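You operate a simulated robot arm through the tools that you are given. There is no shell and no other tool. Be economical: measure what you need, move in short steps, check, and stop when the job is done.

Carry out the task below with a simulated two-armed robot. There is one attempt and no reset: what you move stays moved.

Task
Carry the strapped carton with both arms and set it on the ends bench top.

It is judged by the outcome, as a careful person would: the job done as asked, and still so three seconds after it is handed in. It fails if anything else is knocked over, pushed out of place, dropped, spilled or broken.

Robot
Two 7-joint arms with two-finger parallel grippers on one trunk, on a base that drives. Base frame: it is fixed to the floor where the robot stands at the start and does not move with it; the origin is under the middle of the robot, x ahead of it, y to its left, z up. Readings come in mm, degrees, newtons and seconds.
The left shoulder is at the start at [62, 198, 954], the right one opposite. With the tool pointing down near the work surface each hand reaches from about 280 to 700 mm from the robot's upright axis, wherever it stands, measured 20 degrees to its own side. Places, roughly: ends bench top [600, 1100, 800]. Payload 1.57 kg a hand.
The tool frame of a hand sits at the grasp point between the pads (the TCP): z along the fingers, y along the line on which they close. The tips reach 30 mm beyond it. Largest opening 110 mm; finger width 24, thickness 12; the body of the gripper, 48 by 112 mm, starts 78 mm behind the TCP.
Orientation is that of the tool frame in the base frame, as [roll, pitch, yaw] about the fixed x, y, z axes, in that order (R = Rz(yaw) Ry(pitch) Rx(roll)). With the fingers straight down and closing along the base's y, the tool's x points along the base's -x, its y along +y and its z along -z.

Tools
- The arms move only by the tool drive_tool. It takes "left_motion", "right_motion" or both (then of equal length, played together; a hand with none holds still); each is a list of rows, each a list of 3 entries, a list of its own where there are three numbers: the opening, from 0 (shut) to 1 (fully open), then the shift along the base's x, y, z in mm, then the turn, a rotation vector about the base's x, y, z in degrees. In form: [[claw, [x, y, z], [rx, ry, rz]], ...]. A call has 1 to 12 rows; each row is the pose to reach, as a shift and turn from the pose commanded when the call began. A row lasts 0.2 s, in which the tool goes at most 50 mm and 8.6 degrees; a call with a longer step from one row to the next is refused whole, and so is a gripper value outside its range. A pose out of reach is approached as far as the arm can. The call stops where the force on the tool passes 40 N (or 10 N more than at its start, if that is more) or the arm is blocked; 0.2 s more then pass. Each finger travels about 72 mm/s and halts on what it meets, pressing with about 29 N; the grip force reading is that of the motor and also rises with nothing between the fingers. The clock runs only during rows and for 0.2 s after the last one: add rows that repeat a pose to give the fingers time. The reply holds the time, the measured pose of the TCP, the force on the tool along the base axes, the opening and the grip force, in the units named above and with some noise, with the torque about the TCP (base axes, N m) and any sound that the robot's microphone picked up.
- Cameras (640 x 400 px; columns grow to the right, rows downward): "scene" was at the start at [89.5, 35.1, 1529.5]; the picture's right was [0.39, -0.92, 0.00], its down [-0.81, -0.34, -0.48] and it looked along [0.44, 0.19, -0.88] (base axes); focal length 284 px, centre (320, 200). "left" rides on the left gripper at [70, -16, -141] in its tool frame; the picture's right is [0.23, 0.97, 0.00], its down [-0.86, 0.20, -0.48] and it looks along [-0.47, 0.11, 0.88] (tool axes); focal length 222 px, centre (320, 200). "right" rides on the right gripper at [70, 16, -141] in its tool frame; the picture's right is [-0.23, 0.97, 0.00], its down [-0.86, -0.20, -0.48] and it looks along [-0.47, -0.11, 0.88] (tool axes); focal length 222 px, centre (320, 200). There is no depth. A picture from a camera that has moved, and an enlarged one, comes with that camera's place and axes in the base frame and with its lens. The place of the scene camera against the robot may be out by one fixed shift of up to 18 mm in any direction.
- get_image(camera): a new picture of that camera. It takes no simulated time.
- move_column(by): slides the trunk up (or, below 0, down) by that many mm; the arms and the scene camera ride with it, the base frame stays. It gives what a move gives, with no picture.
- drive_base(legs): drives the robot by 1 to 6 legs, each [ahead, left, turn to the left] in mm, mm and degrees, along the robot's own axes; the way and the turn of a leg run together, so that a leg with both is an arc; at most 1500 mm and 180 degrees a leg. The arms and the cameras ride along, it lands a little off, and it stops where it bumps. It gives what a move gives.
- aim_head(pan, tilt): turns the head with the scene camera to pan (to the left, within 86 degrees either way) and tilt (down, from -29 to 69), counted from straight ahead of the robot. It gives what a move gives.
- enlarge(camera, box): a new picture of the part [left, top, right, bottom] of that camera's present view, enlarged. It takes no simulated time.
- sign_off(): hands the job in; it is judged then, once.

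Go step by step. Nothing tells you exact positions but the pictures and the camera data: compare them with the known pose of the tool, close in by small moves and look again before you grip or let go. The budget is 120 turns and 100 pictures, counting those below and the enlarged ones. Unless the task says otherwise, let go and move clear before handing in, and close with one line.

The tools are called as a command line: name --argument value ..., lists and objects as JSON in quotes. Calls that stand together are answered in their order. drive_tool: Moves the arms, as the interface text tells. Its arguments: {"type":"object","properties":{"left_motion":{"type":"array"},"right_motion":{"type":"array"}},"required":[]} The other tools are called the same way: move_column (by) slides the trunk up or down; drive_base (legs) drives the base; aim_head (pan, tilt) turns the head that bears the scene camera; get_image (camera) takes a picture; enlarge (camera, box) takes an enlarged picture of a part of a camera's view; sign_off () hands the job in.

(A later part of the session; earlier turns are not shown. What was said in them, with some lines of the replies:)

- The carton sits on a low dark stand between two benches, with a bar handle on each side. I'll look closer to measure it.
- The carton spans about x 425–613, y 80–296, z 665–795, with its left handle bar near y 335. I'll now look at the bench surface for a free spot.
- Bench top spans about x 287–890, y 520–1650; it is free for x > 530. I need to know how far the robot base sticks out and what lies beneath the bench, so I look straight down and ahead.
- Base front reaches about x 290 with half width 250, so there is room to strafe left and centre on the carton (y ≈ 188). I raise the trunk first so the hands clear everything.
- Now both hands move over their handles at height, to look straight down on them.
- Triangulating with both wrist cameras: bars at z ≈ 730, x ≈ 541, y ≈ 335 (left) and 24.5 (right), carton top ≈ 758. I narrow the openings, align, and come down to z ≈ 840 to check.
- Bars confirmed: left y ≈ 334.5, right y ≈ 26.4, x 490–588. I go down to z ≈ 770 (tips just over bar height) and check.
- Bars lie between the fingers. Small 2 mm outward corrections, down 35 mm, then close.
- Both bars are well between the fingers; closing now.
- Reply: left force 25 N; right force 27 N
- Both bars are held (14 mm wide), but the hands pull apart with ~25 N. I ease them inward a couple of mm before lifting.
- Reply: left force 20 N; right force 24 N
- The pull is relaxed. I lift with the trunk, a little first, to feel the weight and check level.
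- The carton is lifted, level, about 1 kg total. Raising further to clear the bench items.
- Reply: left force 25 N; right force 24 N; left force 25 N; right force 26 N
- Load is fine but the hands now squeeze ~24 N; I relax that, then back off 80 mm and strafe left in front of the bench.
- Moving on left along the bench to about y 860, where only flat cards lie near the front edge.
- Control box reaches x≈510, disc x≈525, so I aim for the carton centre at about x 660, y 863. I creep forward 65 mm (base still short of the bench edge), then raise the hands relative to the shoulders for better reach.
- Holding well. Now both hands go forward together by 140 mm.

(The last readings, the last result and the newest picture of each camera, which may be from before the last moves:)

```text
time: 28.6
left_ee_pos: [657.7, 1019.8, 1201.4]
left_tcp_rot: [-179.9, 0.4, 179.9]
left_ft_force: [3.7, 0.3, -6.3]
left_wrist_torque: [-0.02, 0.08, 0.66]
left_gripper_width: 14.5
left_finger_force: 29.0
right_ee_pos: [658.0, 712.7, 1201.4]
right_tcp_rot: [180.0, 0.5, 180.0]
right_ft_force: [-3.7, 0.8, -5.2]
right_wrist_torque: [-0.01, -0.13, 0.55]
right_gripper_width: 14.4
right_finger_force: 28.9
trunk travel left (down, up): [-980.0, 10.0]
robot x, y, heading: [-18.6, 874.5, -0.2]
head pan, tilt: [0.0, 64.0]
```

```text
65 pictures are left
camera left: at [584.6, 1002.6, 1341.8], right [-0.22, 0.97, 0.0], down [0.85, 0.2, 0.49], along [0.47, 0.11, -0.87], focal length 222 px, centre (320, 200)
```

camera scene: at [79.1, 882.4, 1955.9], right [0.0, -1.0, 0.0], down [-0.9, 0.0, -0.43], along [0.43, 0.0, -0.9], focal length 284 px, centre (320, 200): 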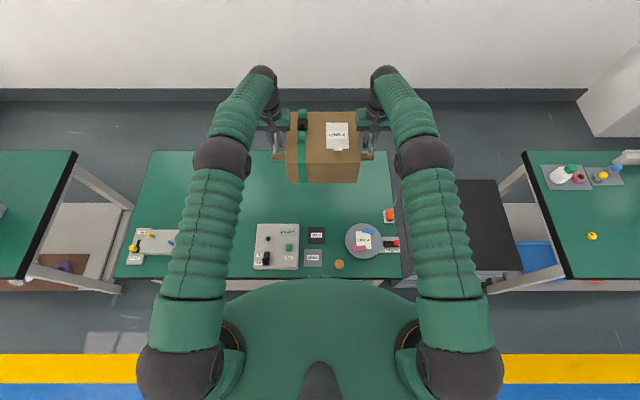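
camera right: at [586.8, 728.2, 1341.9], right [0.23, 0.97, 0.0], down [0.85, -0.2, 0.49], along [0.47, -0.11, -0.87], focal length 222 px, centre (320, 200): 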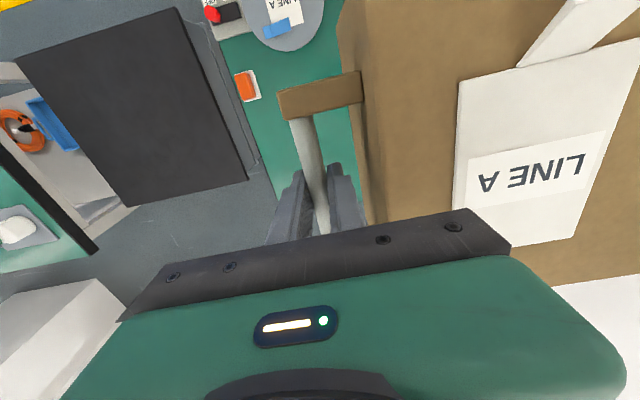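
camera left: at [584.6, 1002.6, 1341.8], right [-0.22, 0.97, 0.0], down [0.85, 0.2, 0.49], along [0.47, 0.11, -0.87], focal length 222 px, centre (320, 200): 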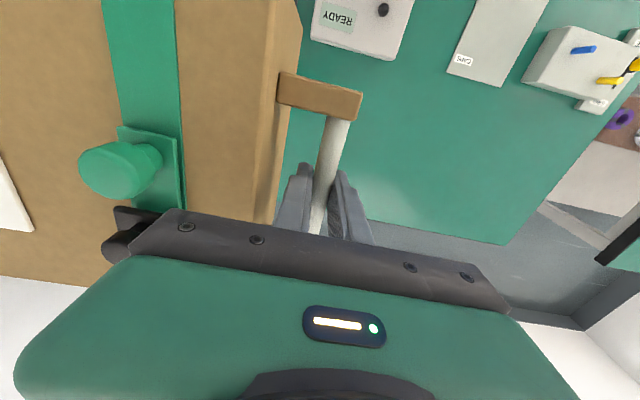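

Carton centre is at about (658, 866), clear of all items. Lowering with the trunk.

move_column --by -130

move_column --by -100

get_image --camera "scene"

get_image --camera "right"

get_image --camera "left"

```text
time: 30.2
left_ee_pos: [656.6, 1018.4, 1071.2]
left_tcp_rot: [180.0, 0.4, 179.8]
left_ft_force: [3.9, -7.8, -4.8]
left_wrist_torque: [-0.03, -0.13, 0.7]
left_gripper_width: 14.3
left_finger_force: 29.2
right_ee_pos: [657.5, 712.9, 1071.5]
right_tcp_rot: [179.9, 0.5, 179.9]
right_ft_force: [-5.3, 7.0, -5.3]
right_wrist_torque: [-0.03, 0.09, 0.66]
right_gripper_width: 14.5
right_finger_force: 28.9
trunk travel left (down, up): [-850.0, 140.0]
robot x, y, heading: [-21.3, 874.7, 0.1]
head pan, tilt: [0.0, 64.0]
```

```text
time: 31.5
left_ee_pos: [656.1, 1017.9, 972.0]
left_tcp_rot: [179.9, 0.3, 179.9]
left_ft_force: [4.7, -10.0, -5.8]
left_wrist_torque: [0.0, 0.04, 0.67]
left_gripper_width: 14.6
left_finger_force: 28.6
right_ee_pos: [657.2, 712.7, 971.5]
right_tcp_rot: [179.9, 0.5, 179.8]
right_ft_force: [-4.6, 10.5, -5.4]
right_wrist_torque: [0.0, -0.07, 0.68]
right_gripper_width: 14.2
right_finger_force: 29.1
trunk travel left (down, up): [-750.0, 240.0]
robot x, y, heading: [-17.6, 874.7, 0.1]
head pan, tilt: [0.0, 64.0]
```

```text
64 pictures are left
camera scene: at [79.0, 882.4, 1725.9], right [0.0, -1.0, 0.0], down [-0.9, 0.0, -0.43], along [0.43, 0.0, -0.9], focal length 284 px, centre (320, 200)
```

scene: 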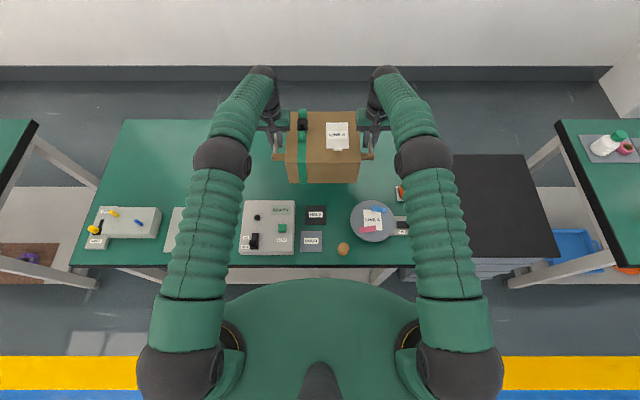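

```text
63 pictures are left
camera right: at [586.8, 728.2, 1111.9], right [0.23, 0.97, 0.0], down [0.85, -0.2, 0.49], along [0.47, -0.11, -0.87], focal length 222 px, centre (320, 200)
```

right: 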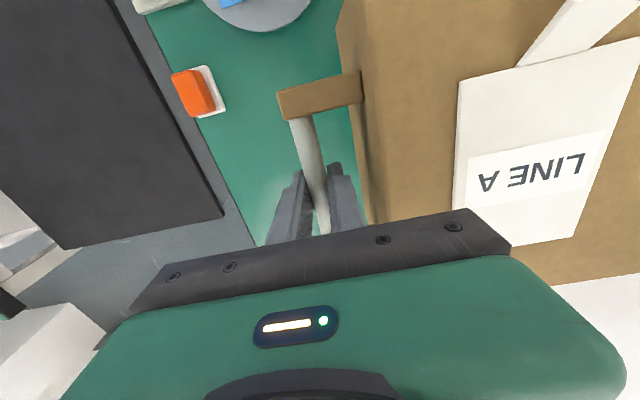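

```text
62 pictures are left
camera left: at [584.3, 1002.7, 1111.6], right [-0.22, 0.97, 0.0], down [0.85, 0.2, 0.48], along [0.47, 0.11, -0.87], focal length 222 px, centre (320, 200)
```

left: 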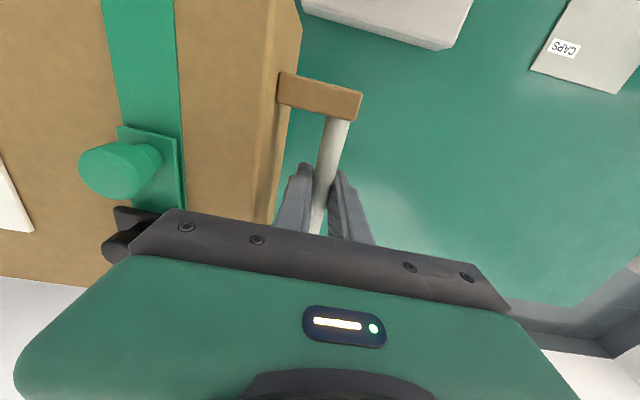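

Contact should come at TCP z ≈ 905. Down 45 with the trunk, then by fine arm steps watching the force.

move_column --by -45

drive_tool --left_motion '[[0, [0, 0, -4], [0, 0, 0]], [0, [0, 0, -8], [0, 0, 0]], [0, [0, 0, -12], [0, 0, 0]]]' --right_motion '[[0, [0, 0, -4], [0, 0, 0]], [0, [0, 0, -8], [0, 0, 0]], [0, [0, 0, -12], [0, 0, 0]]]'

get_image --camera "scene"

```text
time: 32.4
left_ee_pos: [655.8, 1017.8, 926.2]
left_tcp_rot: [179.9, 0.5, 179.9]
left_ft_force: [3.7, -11.9, -5.0]
left_wrist_torque: [-0.04, 0.08, 0.67]
left_gripper_width: 14.6
left_finger_force: 28.9
right_ee_pos: [657.1, 712.4, 926.8]
right_tcp_rot: [179.9, 0.6, 179.9]
right_ft_force: [-4.8, 13.1, -4.8]
right_wrist_torque: [0.0, -0.11, 0.68]
right_gripper_width: 14.6
right_finger_force: 29.2
trunk travel left (down, up): [-705.0, 285.0]
robot x, y, heading: [-19.6, 873.4, -0.2]
head pan, tilt: [0.0, 64.0]
```

```text
time: 33.2
left_ee_pos: [656.9, 1018.9, 914.5]
left_tcp_rot: [179.9, 0.4, 179.9]
left_ft_force: [4.3, -13.1, -5.9]
left_wrist_torque: [0.02, 0.12, 0.65]
left_gripper_width: 14.3
left_finger_force: 29.0
right_ee_pos: [657.7, 712.6, 914.2]
right_tcp_rot: [179.9, 0.4, 180.0]
right_ft_force: [-4.4, 13.6, -5.3]
right_wrist_torque: [0.07, -0.22, 0.64]
right_gripper_width: 14.6
right_finger_force: 29.1
trunk travel left (down, up): [-705.0, 285.0]
robot x, y, heading: [-21.7, 874.7, -0.2]
head pan, tilt: [0.0, 64.0]
```

```text
61 pictures are left
camera scene: at [78.8, 882.4, 1680.9], right [0.0, -1.0, 0.0], down [-0.9, 0.0, -0.43], along [0.43, 0.0, -0.9], focal length 284 px, centre (320, 200)
```

scene: 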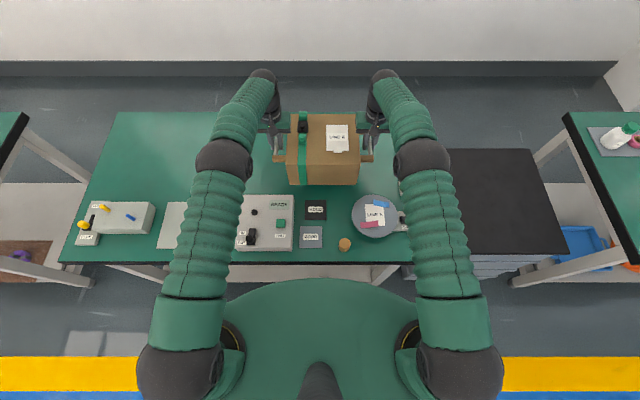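

Still hanging; continue in fine steps.

drive_tool --left_motion '[[0, [0, 0, -3], [0, 0, 0]], [0, [0, 0, -6], [0, 0, 0]], [0, [0, 0, -9], [0, 0, 0]], [0, [0, 0, -12], [0, 0, 0]]]' --right_motion '[[0, [0, 0, -3], [0, 0, 0]], [0, [0, 0, -6], [0, 0, 0]], [0, [0, 0, -9], [0, 0, 0]], [0, [0, 0, -12], [0, 0, 0]]]'

```text
time: 34.2
left_ee_pos: [656.5, 1018.6, 901.5]
left_tcp_rot: [-180.0, 0.3, 179.7]
left_ft_force: [5.5, -12.7, -6.2]
left_wrist_torque: [-0.01, -0.16, 0.7]
left_gripper_width: 14.4
left_finger_force: 29.2
right_ee_pos: [657.3, 712.3, 902.5]
right_tcp_rot: [179.8, 0.5, 179.9]
right_ft_force: [-5.1, 12.4, -5.3]
right_wrist_torque: [-0.05, 0.13, 0.74]
right_gripper_width: 14.6
right_finger_force: 28.7
trunk travel left (down, up): [-705.0, 285.0]
robot x, y, heading: [-17.9, 877.2, -0.0]
head pan, tilt: [0.0, 64.0]
```

drive_tool --left_motion '[[0, [0, 0, -2], [0, 0, 0]], [0, [0, 0, -4], [0, 0, 0]], [0, [0, 0, -6], [0, 0, 0]], [0, [0, 0, -8], [0, 0, 0]]]' --right_motion '[[0, [0, 0, -2], [0, 0, 0]], [0, [0, 0, -4], [0, 0, 0]], [0, [0, 0, -6], [0, 0, 0]], [0, [0, 0, -8], [0, 0, 0]]]'

enlarge --camera "scene" --box '[250, 90, 410, 210]'

```text
time: 35.2
left_ee_pos: [656.1, 1019.6, 894.4]
left_tcp_rot: [179.9, 0.5, 179.8]
left_ft_force: [5.2, -12.7, -5.0]
left_wrist_torque: [0.01, -0.07, 0.69]
left_gripper_width: 14.4
left_finger_force: 28.8
right_ee_pos: [658.2, 713.6, 892.9]
right_tcp_rot: [179.9, 0.5, 179.9]
right_ft_force: [-4.2, 12.9, -5.1]
right_wrist_torque: [0.02, 0.02, 0.69]
right_gripper_width: 14.8
right_finger_force: 29.1
trunk travel left (down, up): [-705.0, 285.0]
robot x, y, heading: [-17.9, 877.1, 0.1]
head pan, tilt: [0.0, 64.0]
```

```text
3.33 times, centred on (330, 150) of scene
camera zoom: at [79.0, 882.4, 1680.9], right [0.0, -1.0, 0.0], down [-0.9, 0.0, -0.43], along [0.43, 0.0, -0.9], focal length 946 px, centre (287, 367)
```

zoom: 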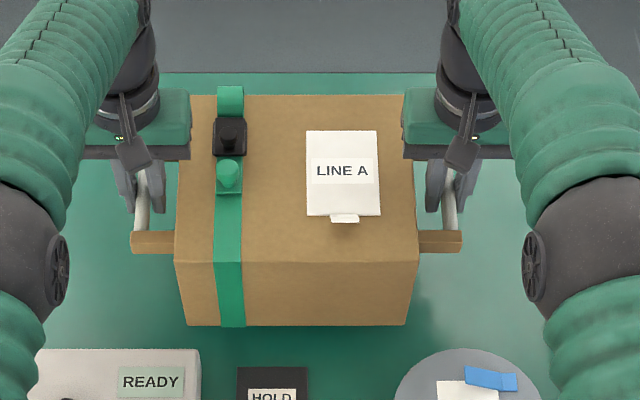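

drive_tool --left_motion '[[0, [0, 0, -3], [0, 0, 0]], [0, [0, 0, -6], [0, 0, 0]], [0, [0, 0, -9], [0, 0, 0]], [0, [0, 0, -12], [0, 0, 0]]]' --right_motion '[[0, [0, 0, -3], [0, 0, 0]], [0, [0, 0, -6], [0, 0, 0]], [0, [0, 0, -9], [0, 0, 0]], [0, [0, 0, -12], [0, 0, 0]]]'

```text
time: 36.2
left_ee_pos: [656.1, 1019.0, 880.9]
left_tcp_rot: [-180.0, 0.4, 179.8]
left_ft_force: [4.5, -15.4, -5.3]
left_wrist_torque: [-0.03, 0.09, 0.64]
left_gripper_width: 14.6
left_finger_force: 28.6
right_ee_pos: [657.8, 712.7, 880.8]
right_tcp_rot: [179.8, 0.5, 179.9]
right_ft_force: [-4.0, 14.4, -6.0]
right_wrist_torque: [0.02, -0.13, 0.68]
right_gripper_width: 14.4
right_finger_force: 28.3
trunk travel left (down, up): [-705.0, 285.0]
robot x, y, heading: [-21.8, 877.4, 0.1]
head pan, tilt: [0.0, 64.0]
```

drive_tool --left_motion '[[0, [0, 0, -2], [0, 0, 0]], [0, [0, 0, -4], [0, 0, 0]], [0, [0, 0, -6], [0, 0, 0]], [0, [0, 0, -8], [0, 0, 0]]]' --right_motion '[[0, [0, 0, -2], [0, 0, 0]], [0, [0, 0, -4], [0, 0, 0]], [0, [0, 0, -6], [0, 0, 0]], [0, [0, 0, -8], [0, 0, 0]]]'

enlarge --camera "scene" --box '[250, 90, 410, 210]'

get_image --camera "left"

```text
time: 37.2
left_ee_pos: [657.6, 1019.2, 872.4]
left_tcp_rot: [180.0, 0.4, 179.9]
left_ft_force: [4.5, -14.5, -4.3]
left_wrist_torque: [-0.03, 0.06, 0.71]
left_gripper_width: 14.3
left_finger_force: 29.4
right_ee_pos: [659.1, 712.6, 873.1]
right_tcp_rot: [179.9, 0.5, 179.9]
right_ft_force: [-4.3, 15.1, -5.4]
right_wrist_torque: [0.02, -0.06, 0.72]
right_gripper_width: 14.5
right_finger_force: 28.5
trunk travel left (down, up): [-705.0, 285.0]
robot x, y, heading: [-19.4, 873.3, -0.0]
head pan, tilt: [0.0, 64.0]
```

```text
3.33 times, centred on (330, 150) of scene
camera zoom: at [79.0, 882.4, 1680.9], right [0.0, -1.0, 0.0], down [-0.9, 0.0, -0.43], along [0.43, 0.0, -0.9], focal length 946 px, centre (287, 367)
```

zoom: 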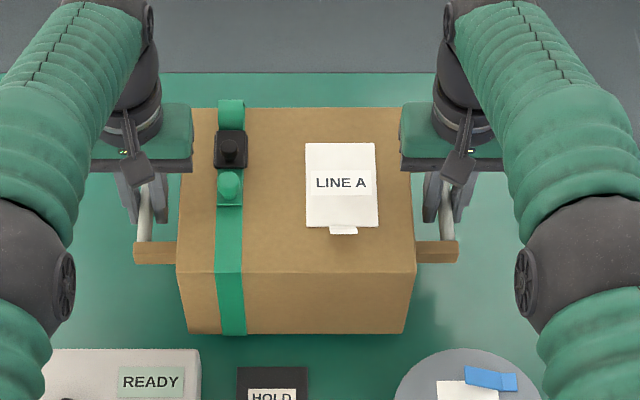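

```text
58 pictures are left
camera left: at [584.8, 1002.9, 1013.7], right [-0.22, 0.97, 0.0], down [0.85, 0.2, 0.48], along [0.47, 0.11, -0.87], focal length 222 px, centre (320, 200)
```

left: 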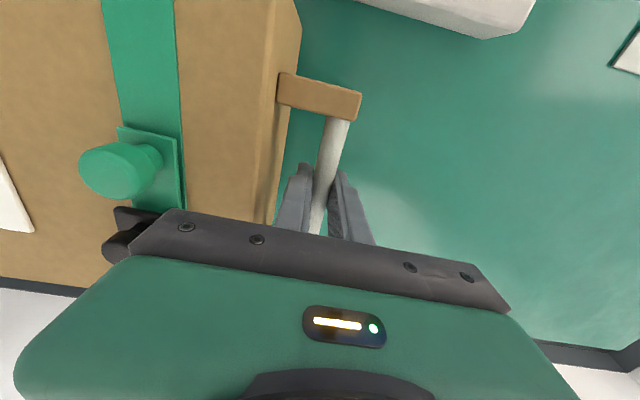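

drive_tool --left_motion '[[0, [0, 0, -2], [0, 0, 0]], [0, [0, 0, -4], [0, 0, 0]], [0, [0, 0, -6], [0, 0, 0]], [0, [0, 0, -8], [0, 0, 0]], [0, [0, 0, -10], [0, 0, 0]]]' --right_motion '[[0, [0, 0, -2], [0, 0, 0]], [0, [0, 0, -4], [0, 0, 0]], [0, [0, 0, -6], [0, 0, 0]], [0, [0, 0, -8], [0, 0, 0]], [0, [0, 0, -10], [0, 0, 0]]]'

enlarge --camera "scene" --box '[250, 90, 410, 210]'

```text
time: 38.4
left_ee_pos: [656.1, 1019.1, 864.2]
left_tcp_rot: [-180.0, 0.4, 179.8]
left_ft_force: [5.0, -14.0, -5.2]
left_wrist_torque: [-0.03, -0.17, 0.72]
left_gripper_width: 14.6
left_finger_force: 29.1
right_ee_pos: [658.5, 714.2, 863.0]
right_tcp_rot: [179.9, 0.5, 179.9]
right_ft_force: [-4.9, 13.0, -5.2]
right_wrist_torque: [-0.03, 0.07, 0.71]
right_gripper_width: 14.7
right_finger_force: 29.1
trunk travel left (down, up): [-705.0, 285.0]
robot x, y, heading: [-19.9, 872.2, 0.1]
head pan, tilt: [0.0, 64.0]
```

```text
3.33 times, centred on (330, 150) of scene
camera zoom: at [79.0, 882.4, 1680.9], right [0.0, -1.0, 0.0], down [-0.9, 0.0, -0.43], along [0.43, 0.0, -0.9], focal length 946 px, centre (287, 367)
```

zoom: 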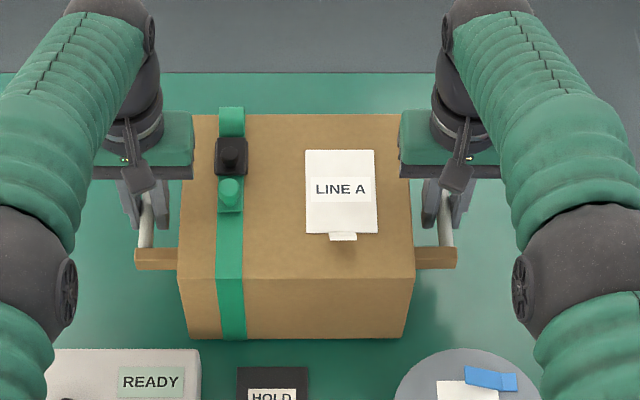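

drive_tool --left_motion '[[0, [0, 0, -2], [0, 0, 0]], [0, [0, 0, -4], [0, 0, 0]], [0, [0, 0, -6], [0, 0, 0]], [0, [0, 0, -8], [0, 0, 0]], [0, [0, 0, -10], [0, 0, 0]]]' --right_motion '[[0, [0, 0, -2], [0, 0, 0]], [0, [0, 0, -4], [0, 0, 0]], [0, [0, 0, -6], [0, 0, 0]], [0, [0, 0, -8], [0, 0, 0]], [0, [0, 0, -10], [0, 0, 0]]]'

get_image --camera "right"

get_image --camera "left"

```text
time: 39.6
left_ee_pos: [658.6, 1017.3, 857.1]
left_tcp_rot: [180.0, 0.8, 179.6]
left_ft_force: [6.2, -14.9, 19.3]
left_wrist_torque: [-0.05, 0.51, -0.63]
left_gripper_width: 14.7
left_finger_force: 29.4
right_ee_pos: [656.9, 712.3, 856.3]
right_tcp_rot: [179.8, 0.8, 179.8]
right_ft_force: [6.1, 13.6, 0.2]
right_wrist_torque: [0.15, 0.79, -0.74]
right_gripper_width: 14.6
right_finger_force: 28.8
trunk travel left (down, up): [-705.0, 285.0]
robot x, y, heading: [-14.8, 875.2, 0.1]
head pan, tilt: [0.0, 64.0]
```

```text
56 pictures are left
camera right: at [586.1, 727.1, 996.4], right [0.23, 0.97, 0.01], down [0.85, -0.2, 0.49], along [0.48, -0.11, -0.87], focal length 222 px, centre (320, 200)
```

right: 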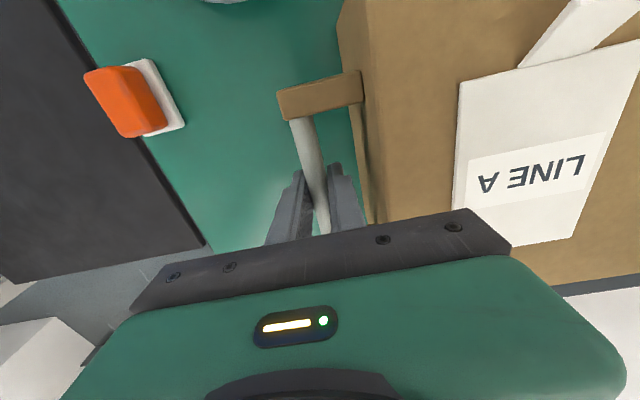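

```text
55 pictures are left
camera left: at [584.5, 1001.5, 996.8], right [-0.22, 0.97, 0.0], down [0.85, 0.19, 0.49], along [0.48, 0.11, -0.87], focal length 222 px, centre (320, 200)
```

left: 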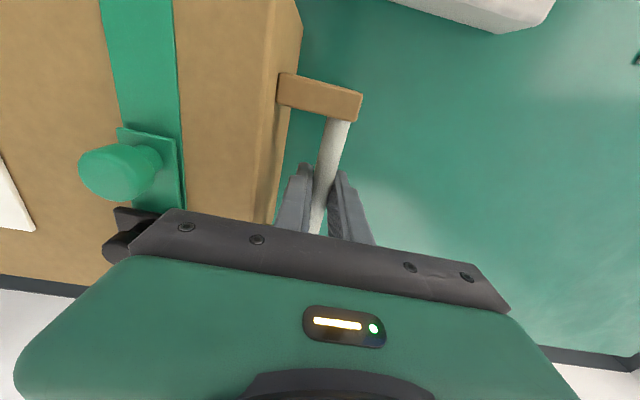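

Contact with the bench at TCP z ≈ 856 (left presses 19 N). I ease the left a bit, then open both hands partway, so the inner fingers don't push the carton face.

drive_tool --left_motion '[[0, [0, -1, 1], [0, 0, 0]], [0, [0, -2, 1], [0, 0, 0]], [0, [0, -2, 1], [0, 0, 0]]]' --right_motion '[[0, [0, 1, 0], [0, 0, 0]], [0, [0, 2, -0.5], [0, 0, 0]], [0, [0, 2, -0.5], [0, 0, 0]]]'

```text
time: 40.4
left_ee_pos: [657.1, 1017.9, 856.8]
left_tcp_rot: [179.8, 0.7, 179.8]
left_ft_force: [18.6, -2.1, 15.9]
left_wrist_torque: [0.02, -0.27, -0.62]
left_gripper_width: 14.3
left_finger_force: 29.1
right_ee_pos: [656.9, 712.2, 856.3]
right_tcp_rot: [-180.0, 0.8, 179.9]
right_ft_force: [4.7, -4.5, 16.7]
right_wrist_torque: [-0.01, 0.01, -0.41]
right_gripper_width: 14.4
right_finger_force: 28.9
trunk travel left (down, up): [-705.0, 285.0]
robot x, y, heading: [-21.7, 872.4, -0.1]
head pan, tilt: [0.0, 64.0]
```

drive_tool --left_motion '[[0, [0, 0, 1.5], [0, 0, 0]], [0.2, [0, 0, 1.5], [0, 0, 0]], [0.28, [0, 0, 1.5], [0, 0, 0]], [0.28, [0, 0, 1.5], [0, 0, 0]]]' --right_motion '[[0, [0, 0, 1.5], [0, 0, 0]], [0.2, [0, 0, 1.5], [0, 0, 0]], [0.28, [0, 0, 1.5], [0, 0, 0]], [0.28, [0, 0, 1.5], [0, 0, 0]]]'

enlarge --camera "left" --box '[200, 40, 440, 240]'

enlarge --camera "right" --box '[200, 40, 440, 240]'

```text
time: 41.4
left_ee_pos: [654.5, 1017.0, 857.3]
left_tcp_rot: [179.9, 0.5, 179.8]
left_ft_force: [0.3, 0.9, 0.2]
left_wrist_torque: [-0.03, 0.0, 0.02]
left_gripper_width: 30.9
left_finger_force: 0.0
right_ee_pos: [656.7, 714.2, 854.6]
right_tcp_rot: [179.9, 0.5, 179.9]
right_ft_force: [0.6, -0.5, 0.9]
right_wrist_torque: [0.01, -0.04, -0.01]
right_gripper_width: 30.8
right_finger_force: 0.0
trunk travel left (down, up): [-705.0, 285.0]
robot x, y, heading: [-19.8, 875.2, -0.3]
head pan, tilt: [0.0, 64.0]
```

```text
2.00 times, centred on (320, 140) of left
camera zoom: at [583.5, 1001.1, 996.6], right [-0.22, 0.97, 0.0], down [0.85, 0.2, 0.48], along [0.47, 0.11, -0.87], focal length 444 px, centre (320, 320)
```

zoom: 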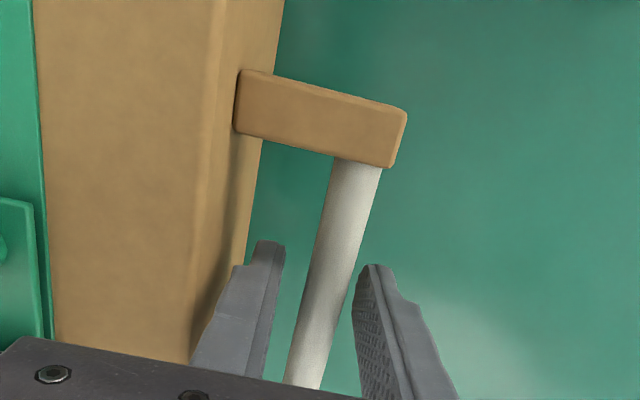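

```text
2.00 times, centred on (320, 140) of right
camera zoom: at [586.4, 729.8, 995.4], right [0.23, 0.97, 0.0], down [0.85, -0.2, 0.49], along [0.47, -0.11, -0.87], focal length 444 px, centre (320, 320)
```

zoom: 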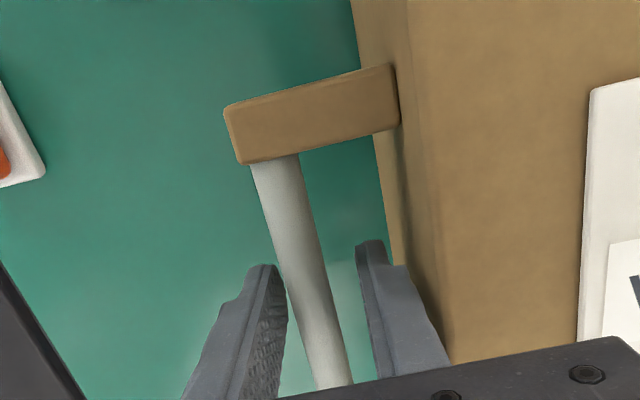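

Released with no load on either hand. Centre on the bars slightly and rise straight up.

drive_tool --left_motion '[[0.28, [0, 2, 0], [0, 0, 0]], [0.28, [0, 2, 15], [0, 0, 0]], [0.28, [0, 2, 40], [0, 0, 0]], [0.28, [0, 2, 80], [0, 0, 0]], [0.28, [0, 2, 120], [0, 0, 0]], [0.28, [0, 2, 150], [0, 0, 0]]]' --right_motion '[[0.28, [0, -3, 0], [0, 0, 0]], [0.28, [0, -3, 15], [0, 0, 0]], [0.28, [0, -3, 40], [0, 0, 0]], [0.28, [0, -3, 80], [0, 0, 0]], [0.28, [0, -3, 120], [0, 0, 0]], [0.28, [0, -3, 150], [0, 0, 0]]]'

get_image --camera "scene"

get_image --camera "left"

```text
time: 42.8
left_ee_pos: [653.3, 1017.7, 1007.9]
left_tcp_rot: [180.0, 0.5, 179.8]
left_ft_force: [-0.2, -0.3, 0.0]
left_wrist_torque: [0.0, -0.03, 0.01]
left_gripper_width: 31.0
left_finger_force: 0.0
right_ee_pos: [656.6, 711.5, 1007.3]
right_tcp_rot: [180.0, 0.5, 179.9]
right_ft_force: [-0.6, -0.4, -0.1]
right_wrist_torque: [0.0, 0.0, -0.02]
right_gripper_width: 30.6
right_finger_force: 0.0
trunk travel left (down, up): [-705.0, 285.0]
robot x, y, heading: [-16.2, 874.8, -0.1]
head pan, tilt: [0.0, 64.0]
```

```text
52 pictures are left
camera scene: at [74.3, 882.4, 1681.2], right [0.0, -1.0, 0.0], down [-0.9, 0.0, -0.44], along [0.44, 0.0, -0.9], focal length 284 px, centre (320, 200)
```

scene: 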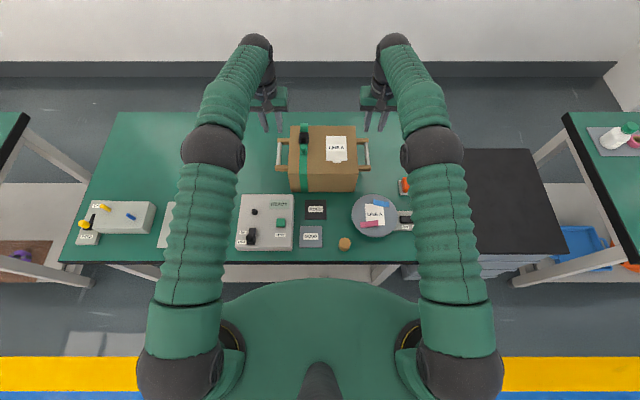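

```text
51 pictures are left
camera left: at [580.4, 1001.9, 1148.5], right [-0.22, 0.97, 0.0], down [0.85, 0.2, 0.49], along [0.47, 0.11, -0.87], focal length 222 px, centre (320, 200)
```

left: 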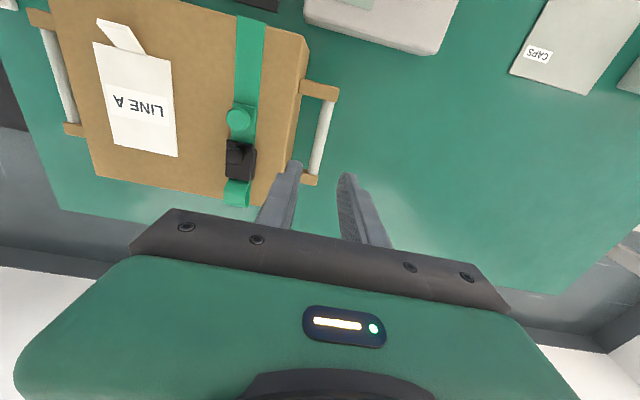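

The carton stands flat on the bench, clear of the other items and the edges. Both hands are open and about 150 mm above the handles, so I'm handing in.

sign_off

```text
The job is handed in.
```

I carried the strapped carton with both arms to the ends bench top, set it down flat, released it and handed the job in; I saw nothing else disturbed.
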